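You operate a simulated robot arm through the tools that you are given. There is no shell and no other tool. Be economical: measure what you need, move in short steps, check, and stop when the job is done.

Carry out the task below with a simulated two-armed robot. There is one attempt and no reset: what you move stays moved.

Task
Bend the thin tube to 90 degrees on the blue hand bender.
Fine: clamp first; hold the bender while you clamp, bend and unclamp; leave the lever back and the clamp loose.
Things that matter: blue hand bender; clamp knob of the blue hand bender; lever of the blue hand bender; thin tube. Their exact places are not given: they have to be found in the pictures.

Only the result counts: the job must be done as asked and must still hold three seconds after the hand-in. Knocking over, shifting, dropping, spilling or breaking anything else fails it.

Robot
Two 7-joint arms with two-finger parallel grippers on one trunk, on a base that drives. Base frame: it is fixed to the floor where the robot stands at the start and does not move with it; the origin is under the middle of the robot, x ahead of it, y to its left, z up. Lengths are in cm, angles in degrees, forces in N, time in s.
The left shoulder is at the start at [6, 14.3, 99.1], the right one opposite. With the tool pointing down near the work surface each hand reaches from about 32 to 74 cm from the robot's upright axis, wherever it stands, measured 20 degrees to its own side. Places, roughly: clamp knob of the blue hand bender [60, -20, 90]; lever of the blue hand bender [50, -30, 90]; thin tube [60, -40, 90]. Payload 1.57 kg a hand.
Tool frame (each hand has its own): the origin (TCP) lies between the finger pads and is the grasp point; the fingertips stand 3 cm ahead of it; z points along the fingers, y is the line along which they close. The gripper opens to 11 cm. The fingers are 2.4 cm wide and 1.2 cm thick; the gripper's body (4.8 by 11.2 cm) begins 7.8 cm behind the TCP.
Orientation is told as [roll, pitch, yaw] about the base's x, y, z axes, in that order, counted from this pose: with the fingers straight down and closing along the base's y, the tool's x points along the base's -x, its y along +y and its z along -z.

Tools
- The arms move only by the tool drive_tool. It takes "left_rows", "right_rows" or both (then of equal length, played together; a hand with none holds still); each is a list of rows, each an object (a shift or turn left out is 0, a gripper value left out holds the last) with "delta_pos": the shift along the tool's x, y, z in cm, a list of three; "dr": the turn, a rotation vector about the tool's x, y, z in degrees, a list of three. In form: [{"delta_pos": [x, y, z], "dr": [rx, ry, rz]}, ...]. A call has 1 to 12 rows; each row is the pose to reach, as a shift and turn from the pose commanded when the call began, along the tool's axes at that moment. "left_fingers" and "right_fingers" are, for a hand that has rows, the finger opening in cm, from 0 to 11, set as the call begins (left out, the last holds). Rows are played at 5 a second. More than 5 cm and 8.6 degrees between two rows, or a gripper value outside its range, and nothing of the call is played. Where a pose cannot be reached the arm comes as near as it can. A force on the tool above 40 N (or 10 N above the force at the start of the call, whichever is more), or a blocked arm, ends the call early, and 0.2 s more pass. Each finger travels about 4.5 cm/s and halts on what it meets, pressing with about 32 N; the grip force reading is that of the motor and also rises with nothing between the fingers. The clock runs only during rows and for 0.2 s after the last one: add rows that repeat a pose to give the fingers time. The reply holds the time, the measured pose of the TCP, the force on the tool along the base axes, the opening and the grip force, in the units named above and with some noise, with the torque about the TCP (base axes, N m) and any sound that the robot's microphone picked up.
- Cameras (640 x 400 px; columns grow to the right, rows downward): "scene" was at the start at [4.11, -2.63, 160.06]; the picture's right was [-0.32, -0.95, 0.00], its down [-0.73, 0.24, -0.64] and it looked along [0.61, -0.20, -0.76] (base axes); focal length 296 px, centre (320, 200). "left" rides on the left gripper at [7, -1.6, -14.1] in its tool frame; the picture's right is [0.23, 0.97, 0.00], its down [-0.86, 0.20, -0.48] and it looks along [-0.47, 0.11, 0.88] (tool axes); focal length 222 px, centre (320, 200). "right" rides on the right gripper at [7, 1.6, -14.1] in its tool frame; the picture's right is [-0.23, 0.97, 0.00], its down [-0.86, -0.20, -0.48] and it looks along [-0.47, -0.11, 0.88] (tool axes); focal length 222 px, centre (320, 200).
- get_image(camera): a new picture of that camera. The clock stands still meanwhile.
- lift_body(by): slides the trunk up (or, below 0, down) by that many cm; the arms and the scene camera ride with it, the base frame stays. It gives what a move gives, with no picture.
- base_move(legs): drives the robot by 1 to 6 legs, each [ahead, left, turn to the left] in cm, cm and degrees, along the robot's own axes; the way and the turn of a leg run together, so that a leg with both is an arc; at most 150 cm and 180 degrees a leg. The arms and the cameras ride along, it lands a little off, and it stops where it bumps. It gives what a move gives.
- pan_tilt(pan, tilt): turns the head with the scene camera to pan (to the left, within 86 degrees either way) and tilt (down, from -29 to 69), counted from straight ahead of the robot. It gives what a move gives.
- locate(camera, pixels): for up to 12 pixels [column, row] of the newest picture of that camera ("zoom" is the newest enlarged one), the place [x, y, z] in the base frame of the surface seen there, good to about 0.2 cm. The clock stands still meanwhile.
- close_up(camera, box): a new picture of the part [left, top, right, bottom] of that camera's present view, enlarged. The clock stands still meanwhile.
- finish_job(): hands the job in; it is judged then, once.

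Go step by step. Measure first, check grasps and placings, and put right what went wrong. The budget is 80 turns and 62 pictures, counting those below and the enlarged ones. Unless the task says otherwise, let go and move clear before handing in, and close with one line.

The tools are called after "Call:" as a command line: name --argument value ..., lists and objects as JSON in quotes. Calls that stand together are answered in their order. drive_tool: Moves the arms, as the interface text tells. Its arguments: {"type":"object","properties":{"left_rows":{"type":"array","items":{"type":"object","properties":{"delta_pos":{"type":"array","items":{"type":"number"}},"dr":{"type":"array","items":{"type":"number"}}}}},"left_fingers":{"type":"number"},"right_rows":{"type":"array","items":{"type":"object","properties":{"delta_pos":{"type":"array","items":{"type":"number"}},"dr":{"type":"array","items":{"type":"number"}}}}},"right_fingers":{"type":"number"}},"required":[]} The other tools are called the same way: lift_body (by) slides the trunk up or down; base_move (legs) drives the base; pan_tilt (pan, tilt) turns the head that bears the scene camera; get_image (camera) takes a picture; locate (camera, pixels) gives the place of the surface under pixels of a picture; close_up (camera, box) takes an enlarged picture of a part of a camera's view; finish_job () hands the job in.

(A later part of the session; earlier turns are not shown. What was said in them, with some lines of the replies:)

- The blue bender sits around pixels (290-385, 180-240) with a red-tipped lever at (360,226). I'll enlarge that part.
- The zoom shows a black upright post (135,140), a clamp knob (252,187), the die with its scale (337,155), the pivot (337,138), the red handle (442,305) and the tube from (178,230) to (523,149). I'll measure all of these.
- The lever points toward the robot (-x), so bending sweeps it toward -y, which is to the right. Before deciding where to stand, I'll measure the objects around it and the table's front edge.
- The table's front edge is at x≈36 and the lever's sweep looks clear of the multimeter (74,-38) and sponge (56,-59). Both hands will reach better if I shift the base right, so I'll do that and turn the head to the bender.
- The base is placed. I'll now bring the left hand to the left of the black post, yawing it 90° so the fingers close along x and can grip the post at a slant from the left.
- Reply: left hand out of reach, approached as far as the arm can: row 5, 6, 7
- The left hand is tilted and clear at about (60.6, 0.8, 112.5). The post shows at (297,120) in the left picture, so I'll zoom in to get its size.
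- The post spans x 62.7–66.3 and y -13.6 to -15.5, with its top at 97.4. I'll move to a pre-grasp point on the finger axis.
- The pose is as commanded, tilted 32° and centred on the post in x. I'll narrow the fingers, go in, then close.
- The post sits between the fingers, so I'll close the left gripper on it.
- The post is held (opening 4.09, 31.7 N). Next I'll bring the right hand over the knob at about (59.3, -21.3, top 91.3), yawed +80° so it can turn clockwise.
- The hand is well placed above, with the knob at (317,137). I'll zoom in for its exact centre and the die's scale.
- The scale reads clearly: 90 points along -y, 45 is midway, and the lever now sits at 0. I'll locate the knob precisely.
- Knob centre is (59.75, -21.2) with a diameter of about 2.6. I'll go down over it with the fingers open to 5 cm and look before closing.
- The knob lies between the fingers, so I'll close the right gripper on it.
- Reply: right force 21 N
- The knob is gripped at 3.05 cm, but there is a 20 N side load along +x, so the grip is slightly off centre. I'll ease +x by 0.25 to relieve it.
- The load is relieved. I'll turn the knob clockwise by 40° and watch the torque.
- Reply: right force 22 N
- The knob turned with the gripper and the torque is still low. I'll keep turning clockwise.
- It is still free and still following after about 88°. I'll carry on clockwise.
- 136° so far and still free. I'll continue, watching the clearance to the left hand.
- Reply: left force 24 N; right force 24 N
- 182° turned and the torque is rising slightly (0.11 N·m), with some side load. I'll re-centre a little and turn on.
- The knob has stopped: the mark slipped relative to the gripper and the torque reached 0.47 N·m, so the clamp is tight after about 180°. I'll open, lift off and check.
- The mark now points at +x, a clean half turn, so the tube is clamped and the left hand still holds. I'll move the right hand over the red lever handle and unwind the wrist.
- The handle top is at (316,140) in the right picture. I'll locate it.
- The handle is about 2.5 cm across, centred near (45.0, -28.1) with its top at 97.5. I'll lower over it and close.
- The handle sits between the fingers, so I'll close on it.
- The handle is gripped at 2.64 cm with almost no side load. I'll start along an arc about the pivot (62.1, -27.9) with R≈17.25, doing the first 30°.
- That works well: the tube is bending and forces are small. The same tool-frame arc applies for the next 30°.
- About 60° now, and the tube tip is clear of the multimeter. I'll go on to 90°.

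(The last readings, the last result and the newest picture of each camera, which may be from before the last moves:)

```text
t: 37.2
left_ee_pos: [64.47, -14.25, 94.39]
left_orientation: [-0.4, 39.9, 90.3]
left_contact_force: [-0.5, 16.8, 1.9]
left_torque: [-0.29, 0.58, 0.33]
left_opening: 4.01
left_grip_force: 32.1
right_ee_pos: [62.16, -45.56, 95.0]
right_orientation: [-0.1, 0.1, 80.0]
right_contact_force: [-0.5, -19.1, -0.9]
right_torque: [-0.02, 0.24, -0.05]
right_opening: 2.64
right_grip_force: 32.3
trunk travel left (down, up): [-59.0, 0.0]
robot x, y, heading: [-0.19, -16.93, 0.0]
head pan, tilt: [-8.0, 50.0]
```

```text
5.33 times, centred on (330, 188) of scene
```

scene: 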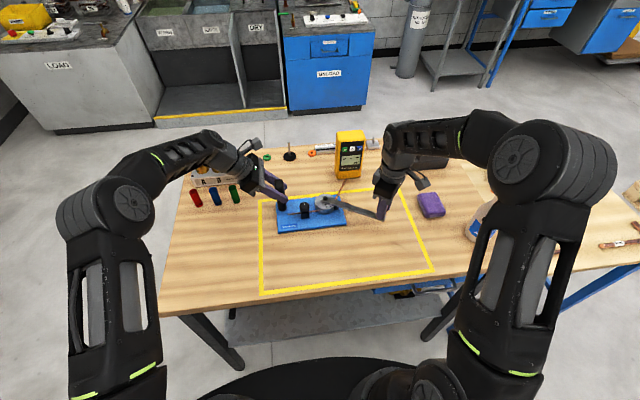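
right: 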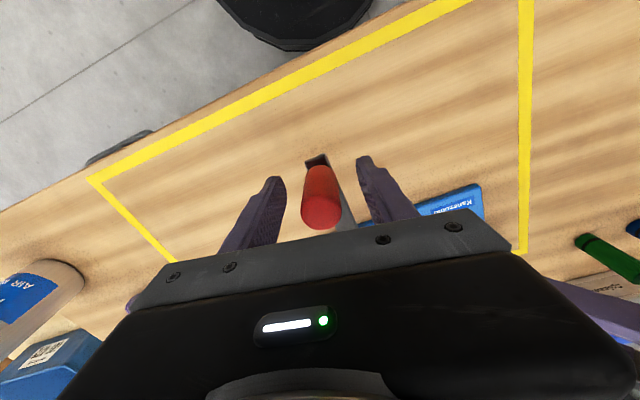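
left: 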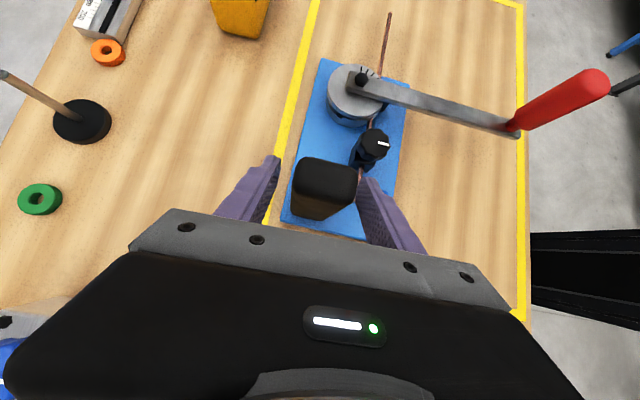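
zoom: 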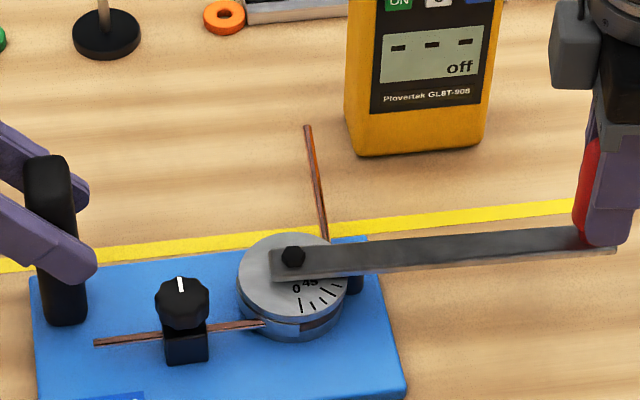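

The lever lines up with the 90 mark. I'll measure the tube's angle under load.

Call:
locate --camera "zoom" --pixels '[[97, 342], [155, 335], [225, 327], [255, 323], [308, 129], [312, 155], [317, 185], [320, 205], [324, 232], [310, 143], [600, 250], [292, 256]]'

Call:
close_up --camera "scene" --box '[285, 165, 361, 217]'

```text
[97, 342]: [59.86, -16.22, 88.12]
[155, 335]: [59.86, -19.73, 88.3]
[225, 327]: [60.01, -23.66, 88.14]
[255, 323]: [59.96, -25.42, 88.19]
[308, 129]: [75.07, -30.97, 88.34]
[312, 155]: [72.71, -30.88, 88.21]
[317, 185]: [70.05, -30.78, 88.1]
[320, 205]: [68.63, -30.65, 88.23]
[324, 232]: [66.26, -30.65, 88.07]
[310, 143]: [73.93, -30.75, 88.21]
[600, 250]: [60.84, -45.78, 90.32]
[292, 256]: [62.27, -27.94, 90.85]
```

```text
7.69 times, centred on (323, 191) of scene
```

zoom: 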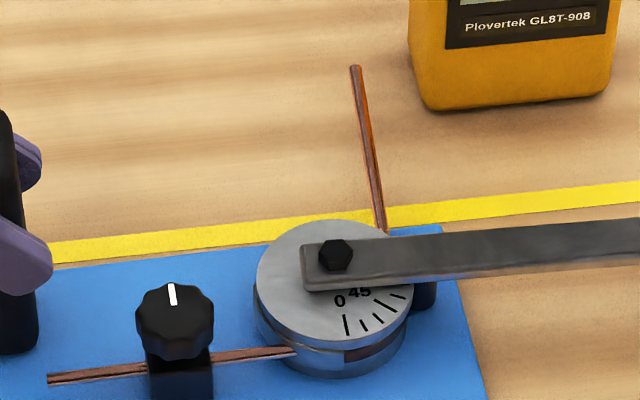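

Under load the bend measures about 87°, with the fixed leg tilted 0.7° and the free leg 2.1° short. I'll push 3° further, then back the lever off 18° to see how far the tube springs back.

Call:
drive_tool --right_rows '[{"delta_pos": [0.2, -0.03, 0]}, {"delta_pos": [0.065, -0.93, 0], "dr": [0, 0, -3]}, {"delta_pos": [0.065, -0.93, 0], "dr": [0, 0, -3]}, {"delta_pos": [0.065, -0.93, 0], "dr": [0, 0, -3]}]'

Call:
close_up --camera "scene" --box '[270, 150, 390, 225]'

Call:
locate --camera "zoom" --pixels '[[307, 127], [309, 140], [311, 150], [313, 160], [317, 185], [319, 200], [321, 215], [323, 230]]'

```text
t: 38.2
left_ee_pos: [64.61, -14.24, 94.47]
left_orientation: [-0.4, 40.0, 90.3]
left_contact_force: [-0.5, 17.6, 1.9]
left_torque: [0.6, 0.55, 0.41]
left_opening: 4.01
left_grip_force: 32.3
right_ee_pos: [62.97, -45.69, 95.03]
right_orientation: [0.0, -0.1, 83.0]
right_contact_force: [-0.2, -17.1, -0.7]
right_torque: [-0.4, 0.13, 0.03]
right_opening: 2.61
right_grip_force: 32.6
trunk travel left (down, up): [-59.0, 0.0]
robot x, y, heading: [-0.17, -16.99, 0.4]
head pan, tilt: [-8.0, 50.0]
```

```text
5.33 times, centred on (330, 188) of scene
```

zoom: 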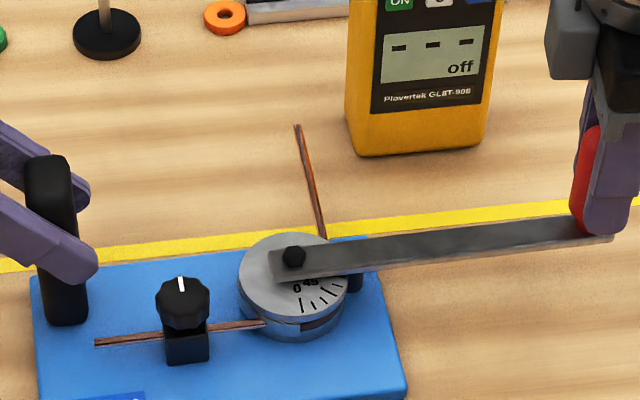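

```text
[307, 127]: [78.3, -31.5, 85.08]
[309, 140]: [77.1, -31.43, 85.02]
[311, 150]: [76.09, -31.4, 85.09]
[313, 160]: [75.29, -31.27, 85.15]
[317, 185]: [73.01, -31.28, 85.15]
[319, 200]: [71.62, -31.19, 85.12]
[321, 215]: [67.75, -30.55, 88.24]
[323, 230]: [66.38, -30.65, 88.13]
```

The tube now leans further, with its tip at (297,127). I'll back the lever off about 18° and measure the springback.

Call:
drive_tool --right_rows '[{"delta_pos": [0.221, 1.792, 0], "dr": [0, 0, 6]}, {"delta_pos": [0.253, 3.598, 0], "dr": [0, 0, 12]}, {"delta_pos": [0.096, 5.398, 0], "dr": [0, 0, 18]}, {"delta_pos": [0.096, 5.398, 0], "dr": [0, 0, 18]}]'

Call:
close_up --camera "scene" --box '[270, 150, 390, 225]'

```text
t: 39.2
left_ee_pos: [64.52, -14.21, 94.43]
left_orientation: [-0.5, 40.2, 90.4]
left_contact_force: [3.5, 12.2, 1.2]
left_torque: [0.61, 1.0, 0.29]
left_opening: 4.03
left_grip_force: 32.0
right_ee_pos: [57.72, -44.91, 95.04]
right_orientation: [0.1, 0.0, 65.0]
right_contact_force: [-4.0, -8.7, 1.0]
right_torque: [-0.33, -0.1, 0.17]
right_opening: 2.62
right_grip_force: 31.7
trunk travel left (down, up): [-59.0, 0.0]
robot x, y, heading: [-0.29, -17.12, 0.1]
head pan, tilt: [-8.0, 50.0]
```

```text
5.33 times, centred on (330, 188) of scene
```

zoom: 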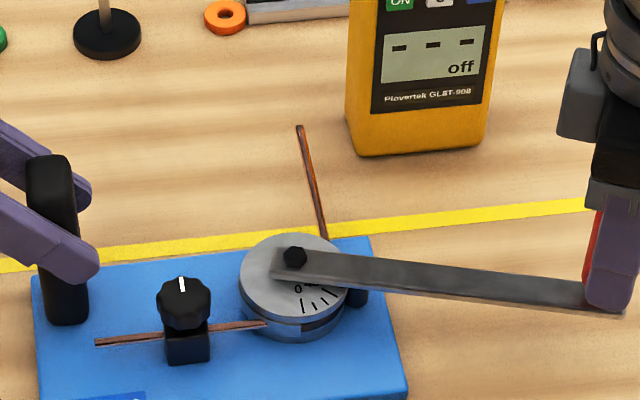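

Springback is tiny, with the tip going from 297 to 299 px. I'll measure the unloaded angle.

Call:
locate --camera "zoom" --pixels '[[300, 127], [302, 138], [305, 155], [308, 170], [311, 185], [314, 200], [317, 215], [321, 233], [98, 342], [155, 335], [225, 328], [255, 324]]'

Call:
close_up --camera "scene" --box '[318, 168, 340, 198]'

```text
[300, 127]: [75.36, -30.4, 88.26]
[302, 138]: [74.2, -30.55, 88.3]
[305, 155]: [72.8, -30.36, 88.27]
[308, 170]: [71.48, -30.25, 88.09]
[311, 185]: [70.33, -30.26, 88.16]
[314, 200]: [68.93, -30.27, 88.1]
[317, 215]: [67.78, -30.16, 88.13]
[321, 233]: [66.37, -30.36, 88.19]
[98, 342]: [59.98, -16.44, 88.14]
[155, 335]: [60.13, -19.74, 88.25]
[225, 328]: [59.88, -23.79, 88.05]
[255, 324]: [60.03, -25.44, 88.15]
```

```text
13.33 times, centred on (329, 183) of scene
```

zoom: 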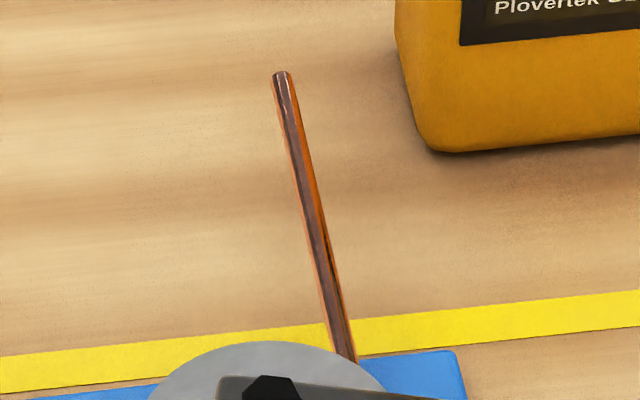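

From pixel geometry the unloaded bend is about 89–90° (tip at 75.5,-30.3; die end at 65.8,-30.3; fixed leg along -y). I'll swing the lever back along the arc.

Call:
drive_tool --right_rows '[{"delta_pos": [0.221, 1.792, 0], "dr": [0, 0, 6]}, {"delta_pos": [0.253, 3.598, 0], "dr": [0, 0, 12]}, {"delta_pos": [0.096, 5.398, 0], "dr": [0, 0, 18]}, {"delta_pos": [-0.248, 7.17, 0], "dr": [0, 0, 24]}, {"delta_pos": [-0.775, 8.898, 0], "dr": [0, 0, 30]}, {"delta_pos": [-1.481, 10.56, 0], "dr": [0, 0, 36]}, {"delta_pos": [-1.481, 10.56, 0], "dr": [0, 0, 36]}]'

Call:
drive_tool --right_rows '[{"delta_pos": [0.221, 1.792, 0], "dr": [0, 0, 6]}, {"delta_pos": [0.253, 3.598, 0], "dr": [0, 0, 12]}, {"delta_pos": [0.096, 5.398, 0], "dr": [0, 0, 18]}, {"delta_pos": [-0.248, 7.17, 0], "dr": [0, 0, 24]}, {"delta_pos": [-0.775, 8.898, 0], "dr": [0, 0, 30]}, {"delta_pos": [-1.481, 10.56, 0], "dr": [0, 0, 36]}, {"delta_pos": [-1.481, 10.56, 0], "dr": [0, 0, 36]}]'

Call:
close_up --camera "scene" --box '[250, 150, 410, 250]'

```text
t: 40.8
left_ee_pos: [64.52, -14.51, 94.4]
left_orientation: [-0.1, 40.2, 90.2]
left_contact_force: [-0.7, -2.9, 1.2]
left_torque: [0.0, 0.85, -0.23]
left_opening: 4.02
left_grip_force: 31.7
right_ee_pos: [48.7, -39.29, 95.04]
right_orientation: [0.0, -0.1, 28.9]
right_contact_force: [4.0, 7.0, 0.2]
right_torque: [0.08, -0.49, 0.28]
right_opening: 2.64
right_grip_force: 31.5
trunk travel left (down, up): [-59.0, 0.0]
robot x, y, heading: [0.18, -17.09, -0.3]
head pan, tilt: [-8.0, 50.0]
```

```text
t: 42.4
left_ee_pos: [64.57, -14.29, 94.43]
left_orientation: [-0.3, 40.0, 90.2]
left_contact_force: [-5.4, -5.9, -0.2]
left_torque: [-0.42, 1.51, -0.41]
left_opening: 4.01
left_grip_force: 31.7
right_ee_pos: [44.85, -29.27, 94.9]
right_orientation: [-0.1, 0.0, -7.1]
right_contact_force: [2.4, 1.5, 0.5]
right_torque: [-0.1, -0.49, 0.21]
right_opening: 2.63
right_grip_force: 32.2
trunk travel left (down, up): [-59.0, 0.0]
robot x, y, heading: [0.11, -16.98, -0.2]
head pan, tilt: [-8.0, 50.0]
```

```text
4.00 times, centred on (330, 200) of scene
```

zoom: 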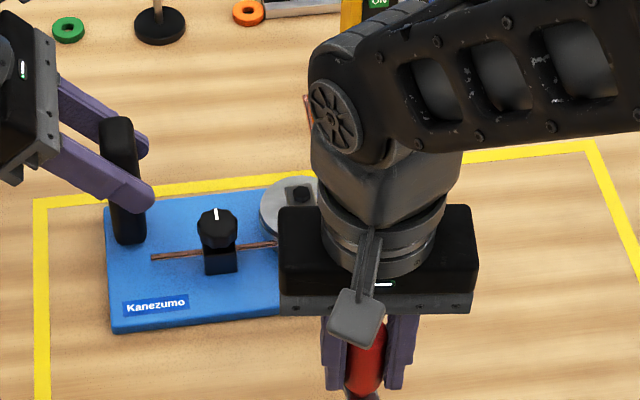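

About 4° remain. I'll bring the lever to its start spot (y -28.0), then open and lift straight up.

Call:
drive_tool --right_rows '[{"delta_pos": [0.08, 0.65, 0], "dr": [0, 0, 2]}, {"delta_pos": [0.15, 1.3, 0], "dr": [0, 0, 4]}, {"delta_pos": [0.15, 1.3, 0], "dr": [0, 0, 4]}]'

Call:
drive_tool --right_fingers 6 --right_rows '[{"delta_pos": [0, 0, 0]}, {"delta_pos": [0, 0, 0]}, {"delta_pos": [0, 0, 0]}, {"delta_pos": [0, 0, 0]}, {"delta_pos": [0, 0, -4]}, {"delta_pos": [0, 0, -8]}, {"delta_pos": [0, 0, -12]}, {"delta_pos": [0, 0, -16]}, {"delta_pos": [0, 0, -16]}]'

```text
t: 43.2
left_ee_pos: [64.54, -14.4, 94.34]
left_orientation: [-0.5, 40.1, 90.2]
left_contact_force: [-2.4, -3.4, -0.2]
left_torque: [-0.52, 1.53, 0.0]
left_opening: 4.01
left_grip_force: 31.4
right_ee_pos: [44.82, -28.08, 95.04]
right_orientation: [0.0, 0.0, -11.1]
right_contact_force: [-1.2, 0.3, 0.4]
right_torque: [0.11, -0.33, -0.05]
right_opening: 2.63
right_grip_force: 32.0
trunk travel left (down, up): [-59.0, 0.0]
robot x, y, heading: [-0.16, -16.55, -0.2]
head pan, tilt: [-8.0, 50.0]
```

```text
t: 45.2
left_ee_pos: [64.52, -14.28, 94.36]
left_orientation: [-0.4, 40.1, 90.2]
left_contact_force: [-2.2, 0.4, 1.1]
left_torque: [0.65, 0.96, -0.3]
left_opening: 4.0
left_grip_force: 32.0
right_ee_pos: [44.8, -28.17, 111.03]
right_orientation: [0.0, 0.0, -11.0]
right_contact_force: [-0.5, -0.1, 0.5]
right_torque: [0.03, 0.01, -0.01]
right_opening: 5.97
right_grip_force: 0.0
trunk travel left (down, up): [-59.0, 0.0]
robot x, y, heading: [-0.19, -16.97, 0.1]
head pan, tilt: [-8.0, 50.0]
```

The lever is back and released. I'll move above the knob at yaw -95°, ready to unclamp counter-clockwise, and check the tube from overhead there.

Call:
drive_tool --right_rows '[{"delta_pos": [-1.2, 0.9, 0.2], "dr": [0, 0, 7.6]}, {"delta_pos": [-2.4, 1.8, 0.4], "dr": [0, 0, 15.2]}, {"delta_pos": [-3.6, 2.7, 0.6], "dr": [0, 0, 22.9]}, {"delta_pos": [-4.9, 3.6, 0.8], "dr": [0, 0, 30.5]}, {"delta_pos": [-6.1, 4.5, 1], "dr": [0, 0, 38.2]}, {"delta_pos": [-7.4, 5.4, 1.2], "dr": [0, 0, 45.8]}, {"delta_pos": [-8.6, 6.3, 1.4], "dr": [0, 0, 53.5]}, {"delta_pos": [-9.8, 7.2, 1.6], "dr": [0, 0, 61.1]}, {"delta_pos": [-11, 8.1, 1.8], "dr": [0, 0, 68.7]}, {"delta_pos": [-12.3, 9, 2], "dr": [0, 0, 76.4]}, {"delta_pos": [-13.5, 9.76, 2], "dr": [0, 0, 84]}, {"delta_pos": [-13.5, 9.76, 2], "dr": [0, 0, 84]}]'

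Call:
get_image --camera "right"

Call:
get_image --camera "scene"

```text
t: 47.8
left_ee_pos: [64.59, -14.36, 94.48]
left_orientation: [-0.4, 40.2, 90.2]
left_contact_force: [-1.2, 1.6, 1.6]
left_torque: [0.31, 1.11, -0.32]
left_opening: 4.01
left_grip_force: 31.9
right_ee_pos: [60.06, -20.94, 108.96]
right_orientation: [0.0, 0.0, -95.0]
right_contact_force: [-0.4, -0.5, -0.5]
right_torque: [-0.01, 0.02, 0.02]
right_opening: 6.01
right_grip_force: 0.0
trunk travel left (down, up): [-59.0, 0.0]
robot x, y, heading: [0.07, -16.75, 0.2]
head pan, tilt: [-8.0, 50.0]
```

```text
26 pictures are left
```

right: 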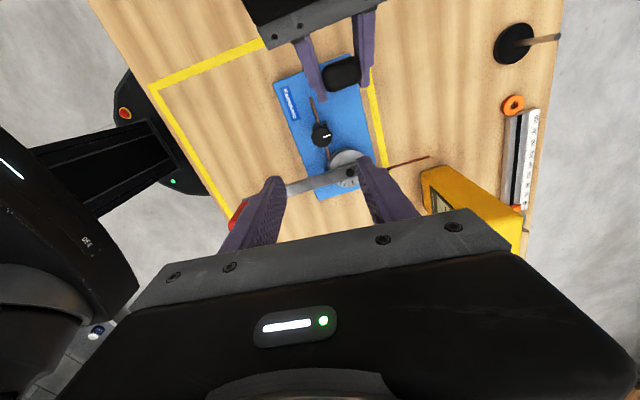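

```text
25 pictures are left
```

scene: 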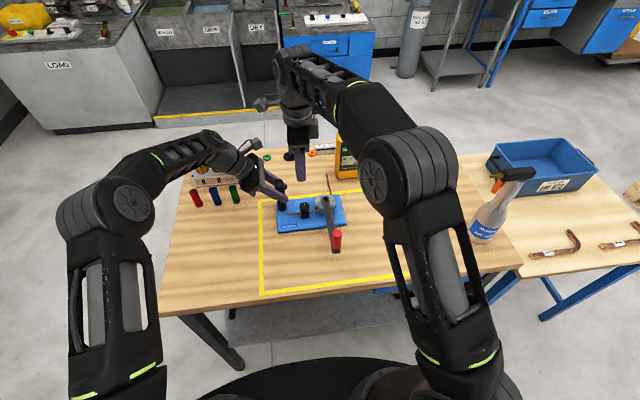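

The tube is visible from overhead, with the free leg ending at (428,156) and the fixed leg at (312,98). I'll zoom in and measure its angle.

Call:
close_up --camera "right" --box '[290, 80, 450, 180]'

```text
4.00 times, centred on (370, 130) of right
```

zoom: 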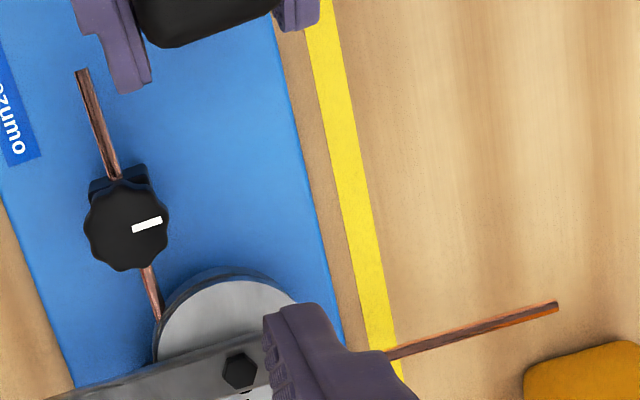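

Call:
locate --camera "zoom" --pixels '[[556, 307], [530, 314], [500, 323], [470, 332], [440, 341], [410, 350], [392, 355], [83, 74], [92, 104], [101, 134], [111, 168], [152, 288]]'

```text
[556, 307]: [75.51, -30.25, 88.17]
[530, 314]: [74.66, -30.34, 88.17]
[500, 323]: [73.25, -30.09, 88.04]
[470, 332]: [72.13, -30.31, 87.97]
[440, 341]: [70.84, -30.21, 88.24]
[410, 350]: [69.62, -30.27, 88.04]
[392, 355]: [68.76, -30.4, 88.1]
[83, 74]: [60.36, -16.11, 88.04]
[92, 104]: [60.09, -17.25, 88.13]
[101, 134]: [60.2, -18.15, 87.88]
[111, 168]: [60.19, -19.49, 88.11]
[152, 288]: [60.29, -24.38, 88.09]
```

From both viewpoints the bend measures 90° ± 1. Now I'll unclamp, lowering onto the knob with the left hand still holding.

Call:
drive_tool --right_fingers 5 --right_rows '[{"delta_pos": [-0.25, 0, 4]}, {"delta_pos": [-0.25, 0, 8]}, {"delta_pos": [-0.25, 0, 12]}, {"delta_pos": [-0.25, 0, 14.5]}, {"delta_pos": [-0.25, 0, 16.1]}, {"delta_pos": [-0.25, 0, 16.1]}]'

Call:
close_up --camera "right" --box '[220, 80, 420, 230]'

```text
t: 49.2
left_ee_pos: [64.62, -14.32, 94.35]
left_orientation: [-0.4, 40.1, 90.3]
left_contact_force: [-1.0, 2.2, 2.1]
left_torque: [-0.15, 1.03, -0.16]
left_opening: 3.99
left_grip_force: 32.1
right_ee_pos: [60.03, -21.25, 92.79]
right_orientation: [0.0, 0.0, -95.1]
right_contact_force: [0.1, 0.2, -0.8]
right_torque: [-0.02, 0.0, 0.0]
right_opening: 5.01
right_grip_force: 0.0
trunk travel left (down, up): [-59.0, 0.0]
robot x, y, heading: [-0.05, -17.23, -0.3]
head pan, tilt: [-8.0, 50.0]
```

```text
2.67 times, centred on (320, 155) of right
```

zoom: 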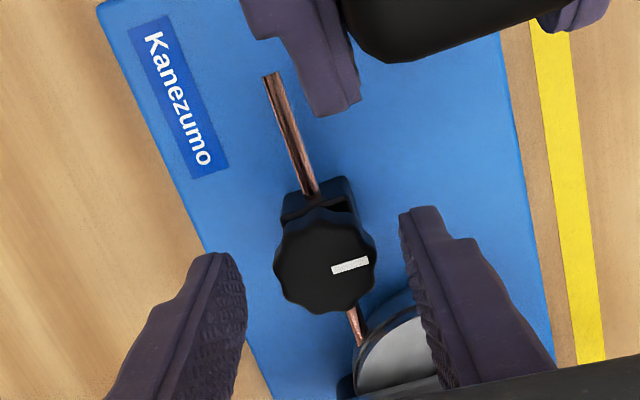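

The knob is centred between the fingers. I'll close and start turning counter-clockwise.

Call:
drive_tool --right_fingers 0 --right_rows '[{"dr": [0, 0, 0]}, {"dr": [0, 0, 0]}, {"dr": [0, 0, 0]}, {"dr": [0, 0, 0]}, {"dr": [0, 0, 0]}]'

Call:
drive_tool --right_rows '[{"dr": [0, 0, -8]}, {"dr": [0, 0, -16]}, {"dr": [0, 0, -24]}, {"dr": [0, 0, -32]}, {"dr": [0, 0, -40]}, {"dr": [0, 0, -45]}, {"dr": [0, 0, -45]}]'

Call:
close_up --camera "right" --box '[240, 100, 400, 220]'

```text
t: 50.4
left_ee_pos: [64.56, -14.4, 94.44]
left_orientation: [-0.3, 40.1, 90.2]
left_contact_force: [-9.9, 2.8, 9.7]
left_torque: [0.45, 1.35, -1.21]
left_opening: 3.99
left_grip_force: 31.9
right_ee_pos: [60.15, -21.33, 93.05]
right_orientation: [0.0, 0.0, -95.1]
right_contact_force: [17.9, -1.7, -0.6]
right_torque: [0.04, -0.3, 0.0]
right_opening: 3.04
right_grip_force: 31.8
trunk travel left (down, up): [-59.0, 0.0]
robot x, y, heading: [-0.12, -16.67, -0.1]
head pan, tilt: [-8.0, 50.0]
```

```text
t: 52.0
left_ee_pos: [64.49, -14.36, 94.27]
left_orientation: [-0.1, 40.1, 90.2]
left_contact_force: [-16.3, -1.8, 8.5]
left_torque: [0.0, 0.85, -1.04]
left_opening: 4.03
left_grip_force: 32.6
right_ee_pos: [60.11, -21.32, 92.9]
right_orientation: [0.1, -0.1, -49.9]
right_contact_force: [20.0, -3.3, -0.3]
right_torque: [-0.53, -0.5, -0.02]
right_opening: 3.02
right_grip_force: 31.7
trunk travel left (down, up): [-59.0, 0.0]
robot x, y, heading: [-0.06, -17.07, 0.1]
head pan, tilt: [-8.0, 50.0]
```

```text
3.33 times, centred on (320, 160) of right
```

zoom: 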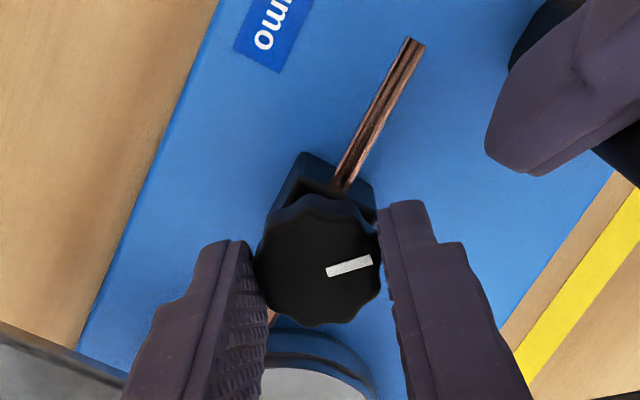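

The knob follows. I'll re-centre by +0.2 in x and keep turning.

Call:
drive_tool --right_rows '[{"delta_pos": [-0.13, 0.15, 0], "dr": [0, 0, -8]}, {"delta_pos": [-0.13, 0.15, 0], "dr": [0, 0, -16]}, {"delta_pos": [-0.13, 0.15, 0], "dr": [0, 0, -24]}, {"delta_pos": [-0.13, 0.15, 0], "dr": [0, 0, -32]}, {"delta_pos": [-0.13, 0.15, 0], "dr": [0, 0, -40]}, {"delta_pos": [-0.13, 0.15, 0], "dr": [0, 0, -48]}, {"delta_pos": [-0.13, 0.15, 0], "dr": [0, 0, -56]}, {"delta_pos": [-0.13, 0.15, 0], "dr": [0, 0, -64]}, {"delta_pos": [-0.13, 0.15, 0], "dr": [0, 0, -72]}, {"delta_pos": [-0.13, 0.15, 0], "dr": [0, 0, -80]}, {"delta_pos": [-0.13, 0.15, 0], "dr": [0, 0, -88]}, {"delta_pos": [-0.13, 0.15, 0], "dr": [0, 0, -88]}]'

Call:
close_up --camera "right" --box '[240, 100, 400, 220]'

```text
t: 54.6
left_ee_pos: [64.57, -14.25, 94.3]
left_orientation: [-0.3, 40.0, 90.2]
left_contact_force: [-10.6, -7.0, 1.4]
left_torque: [0.5, 0.93, -0.58]
left_opening: 4.02
left_grip_force: 32.2
right_ee_pos: [60.11, -21.18, 92.98]
right_orientation: [0.0, -0.1, 38.1]
right_contact_force: [8.2, 9.8, 0.1]
right_torque: [0.01, 0.08, -0.01]
right_opening: 2.99
right_grip_force: 31.9
trunk travel left (down, up): [-59.0, 0.0]
robot x, y, heading: [0.11, -16.72, 0.1]
head pan, tilt: [-8.0, 50.0]
```

```text
3.33 times, centred on (320, 160) of right
```

zoom: 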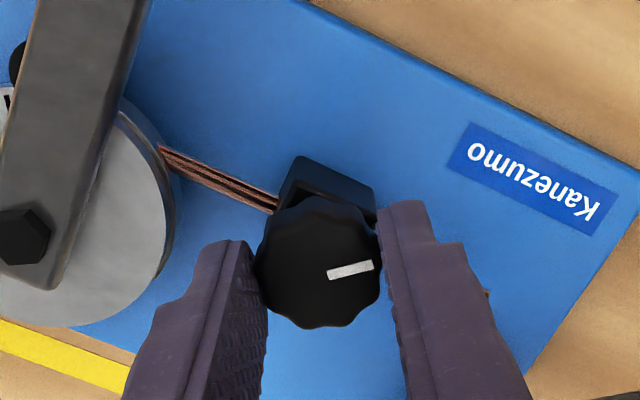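

133° is undone. About 46° more brings the knob to its start, then I'll release and lift.

Call:
drive_tool --right_rows '[{"dr": [0, 0, -8]}, {"dr": [0, 0, -16]}, {"dr": [0, 0, -24]}, {"dr": [0, 0, -32]}, {"dr": [0, 0, -40]}, {"dr": [0, 0, -47]}, {"dr": [0, 0, -47]}]'

Call:
drive_tool --right_fingers 5 --right_rows '[{"delta_pos": [0, 0, 0]}, {"delta_pos": [0, 0, 0]}, {"delta_pos": [0, 0, 0]}, {"delta_pos": [0, 0, -4]}, {"delta_pos": [0, 0, -8]}, {"delta_pos": [0, 0, -12]}, {"delta_pos": [0, 0, -16]}, {"delta_pos": [0, 0, -16]}]'

Call:
close_up --camera "right" --box '[220, 40, 380, 160]'

```text
t: 56.2
left_ee_pos: [64.52, -14.38, 94.35]
left_orientation: [-0.3, 40.1, 90.3]
left_contact_force: [-5.0, -7.9, 0.8]
left_torque: [-0.59, 1.05, -0.51]
left_opening: 4.02
left_grip_force: 32.2
right_ee_pos: [60.34, -21.1, 92.92]
right_orientation: [-0.1, 0.0, 85.1]
right_contact_force: [6.8, 11.2, 0.1]
right_torque: [-0.03, -0.15, 0.01]
right_opening: 3.04
right_grip_force: 31.9
trunk travel left (down, up): [-59.0, 0.0]
robot x, y, heading: [-0.19, -17.01, -0.2]
head pan, tilt: [-8.0, 50.0]
```

```text
t: 58.0
left_ee_pos: [64.63, -14.33, 94.44]
left_orientation: [-0.4, 40.0, 90.2]
left_contact_force: [0.2, 1.8, 2.2]
left_torque: [0.75, 0.95, -0.33]
left_opening: 3.96
left_grip_force: 32.0
right_ee_pos: [60.23, -21.42, 109.11]
right_orientation: [0.0, 0.1, 85.1]
right_contact_force: [0.2, 0.2, 0.5]
right_torque: [0.0, -0.03, 0.01]
right_opening: 5.02
right_grip_force: 0.0
trunk travel left (down, up): [-59.0, 0.0]
robot x, y, heading: [-0.14, -16.81, -0.0]
head pan, tilt: [-8.0, 50.0]
```

```text
3.33 times, centred on (300, 100) of right
```

zoom: 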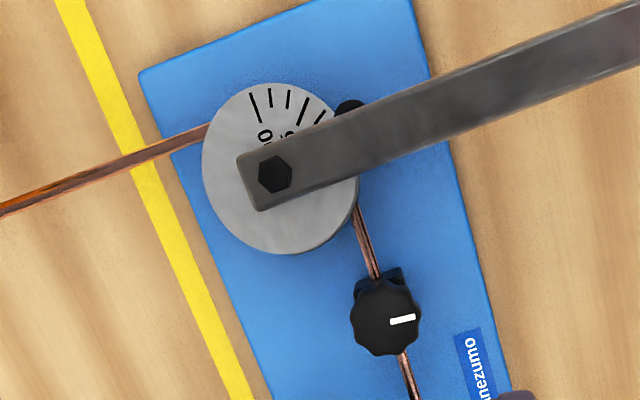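

The knob mark is back where it began (pointing -x), the lever is at 0 and the tube is bent. I'll withdraw the right hand, then let go of the post with the left and back it out.

Call:
drive_tool --right_rows '[{"delta_pos": [0, 0, -4]}, {"delta_pos": [3.3, 3.05, -7]}, {"delta_pos": [6.6, 6.1, -7]}, {"delta_pos": [9.9, 9.15, -7]}, {"delta_pos": [13.1, 12.2, -7]}, {"delta_pos": [16.4, 15.2, -7]}, {"delta_pos": [19.7, 18.3, -7]}, {"delta_pos": [19.7, 18.3, -7]}]'

Call:
drive_tool --left_fingers 6.5 --left_rows '[{"delta_pos": [0, 0, 0]}, {"delta_pos": [0, 0, 0]}, {"delta_pos": [0, 0, 0]}, {"delta_pos": [0, 0, 0]}, {"delta_pos": [0, 0, -3]}, {"delta_pos": [0, 0, -6]}, {"delta_pos": [0, 0, -9]}, {"delta_pos": [0, 0, -12]}, {"delta_pos": [0, 0, -15]}, {"delta_pos": [0, 0, -15]}]'

Call:
get_image --camera "scene"

Call:
close_up --camera "scene" --box '[260, 160, 380, 235]'

```text
refused: row 2 steps farther than a row can; nothing moved
```

```text
t: 60.2
left_ee_pos: [64.4, -4.79, 105.9]
left_orientation: [-0.3, 39.9, 90.3]
left_contact_force: [-0.5, -0.2, 0.8]
left_torque: [-0.05, -0.01, 0.0]
left_opening: 6.53
left_grip_force: 0.1
right_ee_pos: [60.22, -21.37, 109.05]
right_orientation: [0.0, 0.1, 85.1]
right_contact_force: [0.4, -0.3, -0.6]
right_torque: [0.02, 0.02, 0.0]
right_opening: 5.02
right_grip_force: 0.1
trunk travel left (down, up): [-59.0, 0.0]
robot x, y, heading: [-0.16, -17.14, -0.0]
head pan, tilt: [-8.0, 50.0]
```

```text
19 pictures are left
```

scene: 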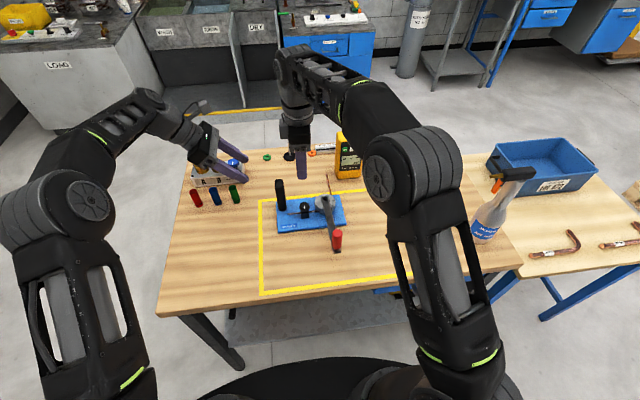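

```text
5.33 times, centred on (320, 198) of scene
```

zoom: 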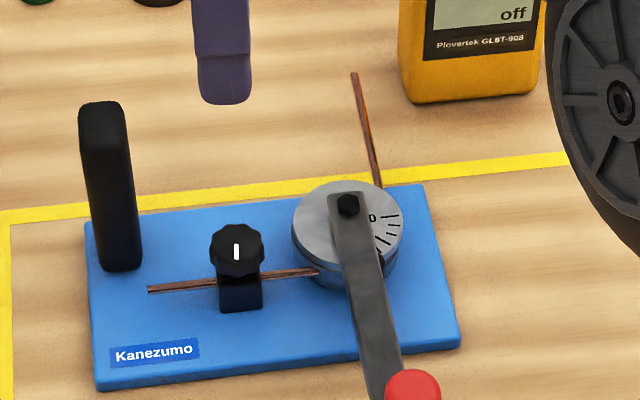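

Everything looks right: the bent tube is in place, the knob mark is back and the lever is back. The right-hand move was refused for too large a step, so I'll redo it in smaller steps and check the lever's angle against the base edges.

Call:
drive_tool --right_rows '[{"delta_pos": [0, 0, -4]}, {"delta_pos": [0, 0, -7]}, {"delta_pos": [3.3, 3.05, -7]}, {"delta_pos": [6.6, 6.1, -7]}, {"delta_pos": [9.9, 9.15, -7]}, {"delta_pos": [13.1, 12.2, -7]}, {"delta_pos": [16.4, 15.2, -7]}, {"delta_pos": [16.4, 15.2, -7]}]'

Call:
locate --camera "zoom" --pixels '[[348, 204], [357, 260], [366, 300], [376, 350], [382, 380], [98, 386], [458, 343], [90, 232], [418, 188]]'

Call:
get_image --camera "scene"

```text
t: 62.0
left_ee_pos: [64.56, -4.63, 105.9]
left_orientation: [-0.2, 40.0, 90.3]
left_contact_force: [0.3, 0.2, 0.2]
left_torque: [-0.05, 0.01, -0.03]
left_opening: 6.49
left_grip_force: 0.0
right_ee_pos: [43.71, -36.22, 115.87]
right_orientation: [0.0, 0.0, 85.0]
right_contact_force: [0.2, 0.6, -0.5]
right_torque: [-0.02, 0.02, 0.0]
right_opening: 5.02
right_grip_force: 0.1
right hand out of reach, approached as far as the arm can: row 1, 2, 3, 4
trunk travel left (down, up): [-59.0, 0.0]
robot x, y, heading: [0.23, -16.97, -0.1]
head pan, tilt: [-8.0, 50.0]
```

```text
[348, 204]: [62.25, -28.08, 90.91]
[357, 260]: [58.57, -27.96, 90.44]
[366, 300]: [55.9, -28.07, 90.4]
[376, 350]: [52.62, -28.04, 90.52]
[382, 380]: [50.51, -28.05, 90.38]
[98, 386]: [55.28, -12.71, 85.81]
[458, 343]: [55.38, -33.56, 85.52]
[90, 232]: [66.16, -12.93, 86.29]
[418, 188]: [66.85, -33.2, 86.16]
```

```text
17 pictures are left
```

scene: 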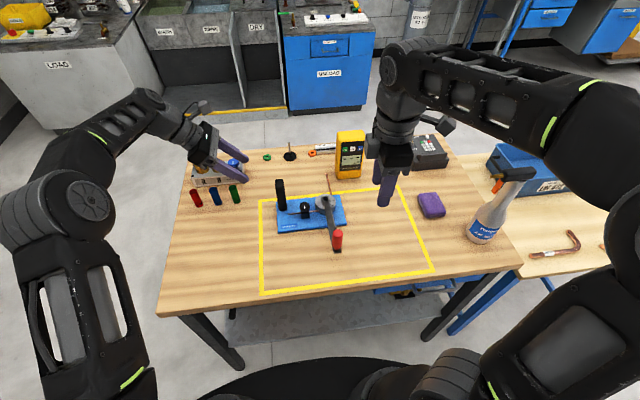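

The lever lies along -x, within about 1° of square to the base, the clamp is open, both hands are clear and nothing else has been disturbed. I'm handing in.

Call:
finish_job

```text
The job is handed in.
```

I bent the thin tube to about 90° (measured within roughly 1°) on the blue hand bender and handed the job in. The lever is back at 0, the clamp is loose, and both hands are clear.
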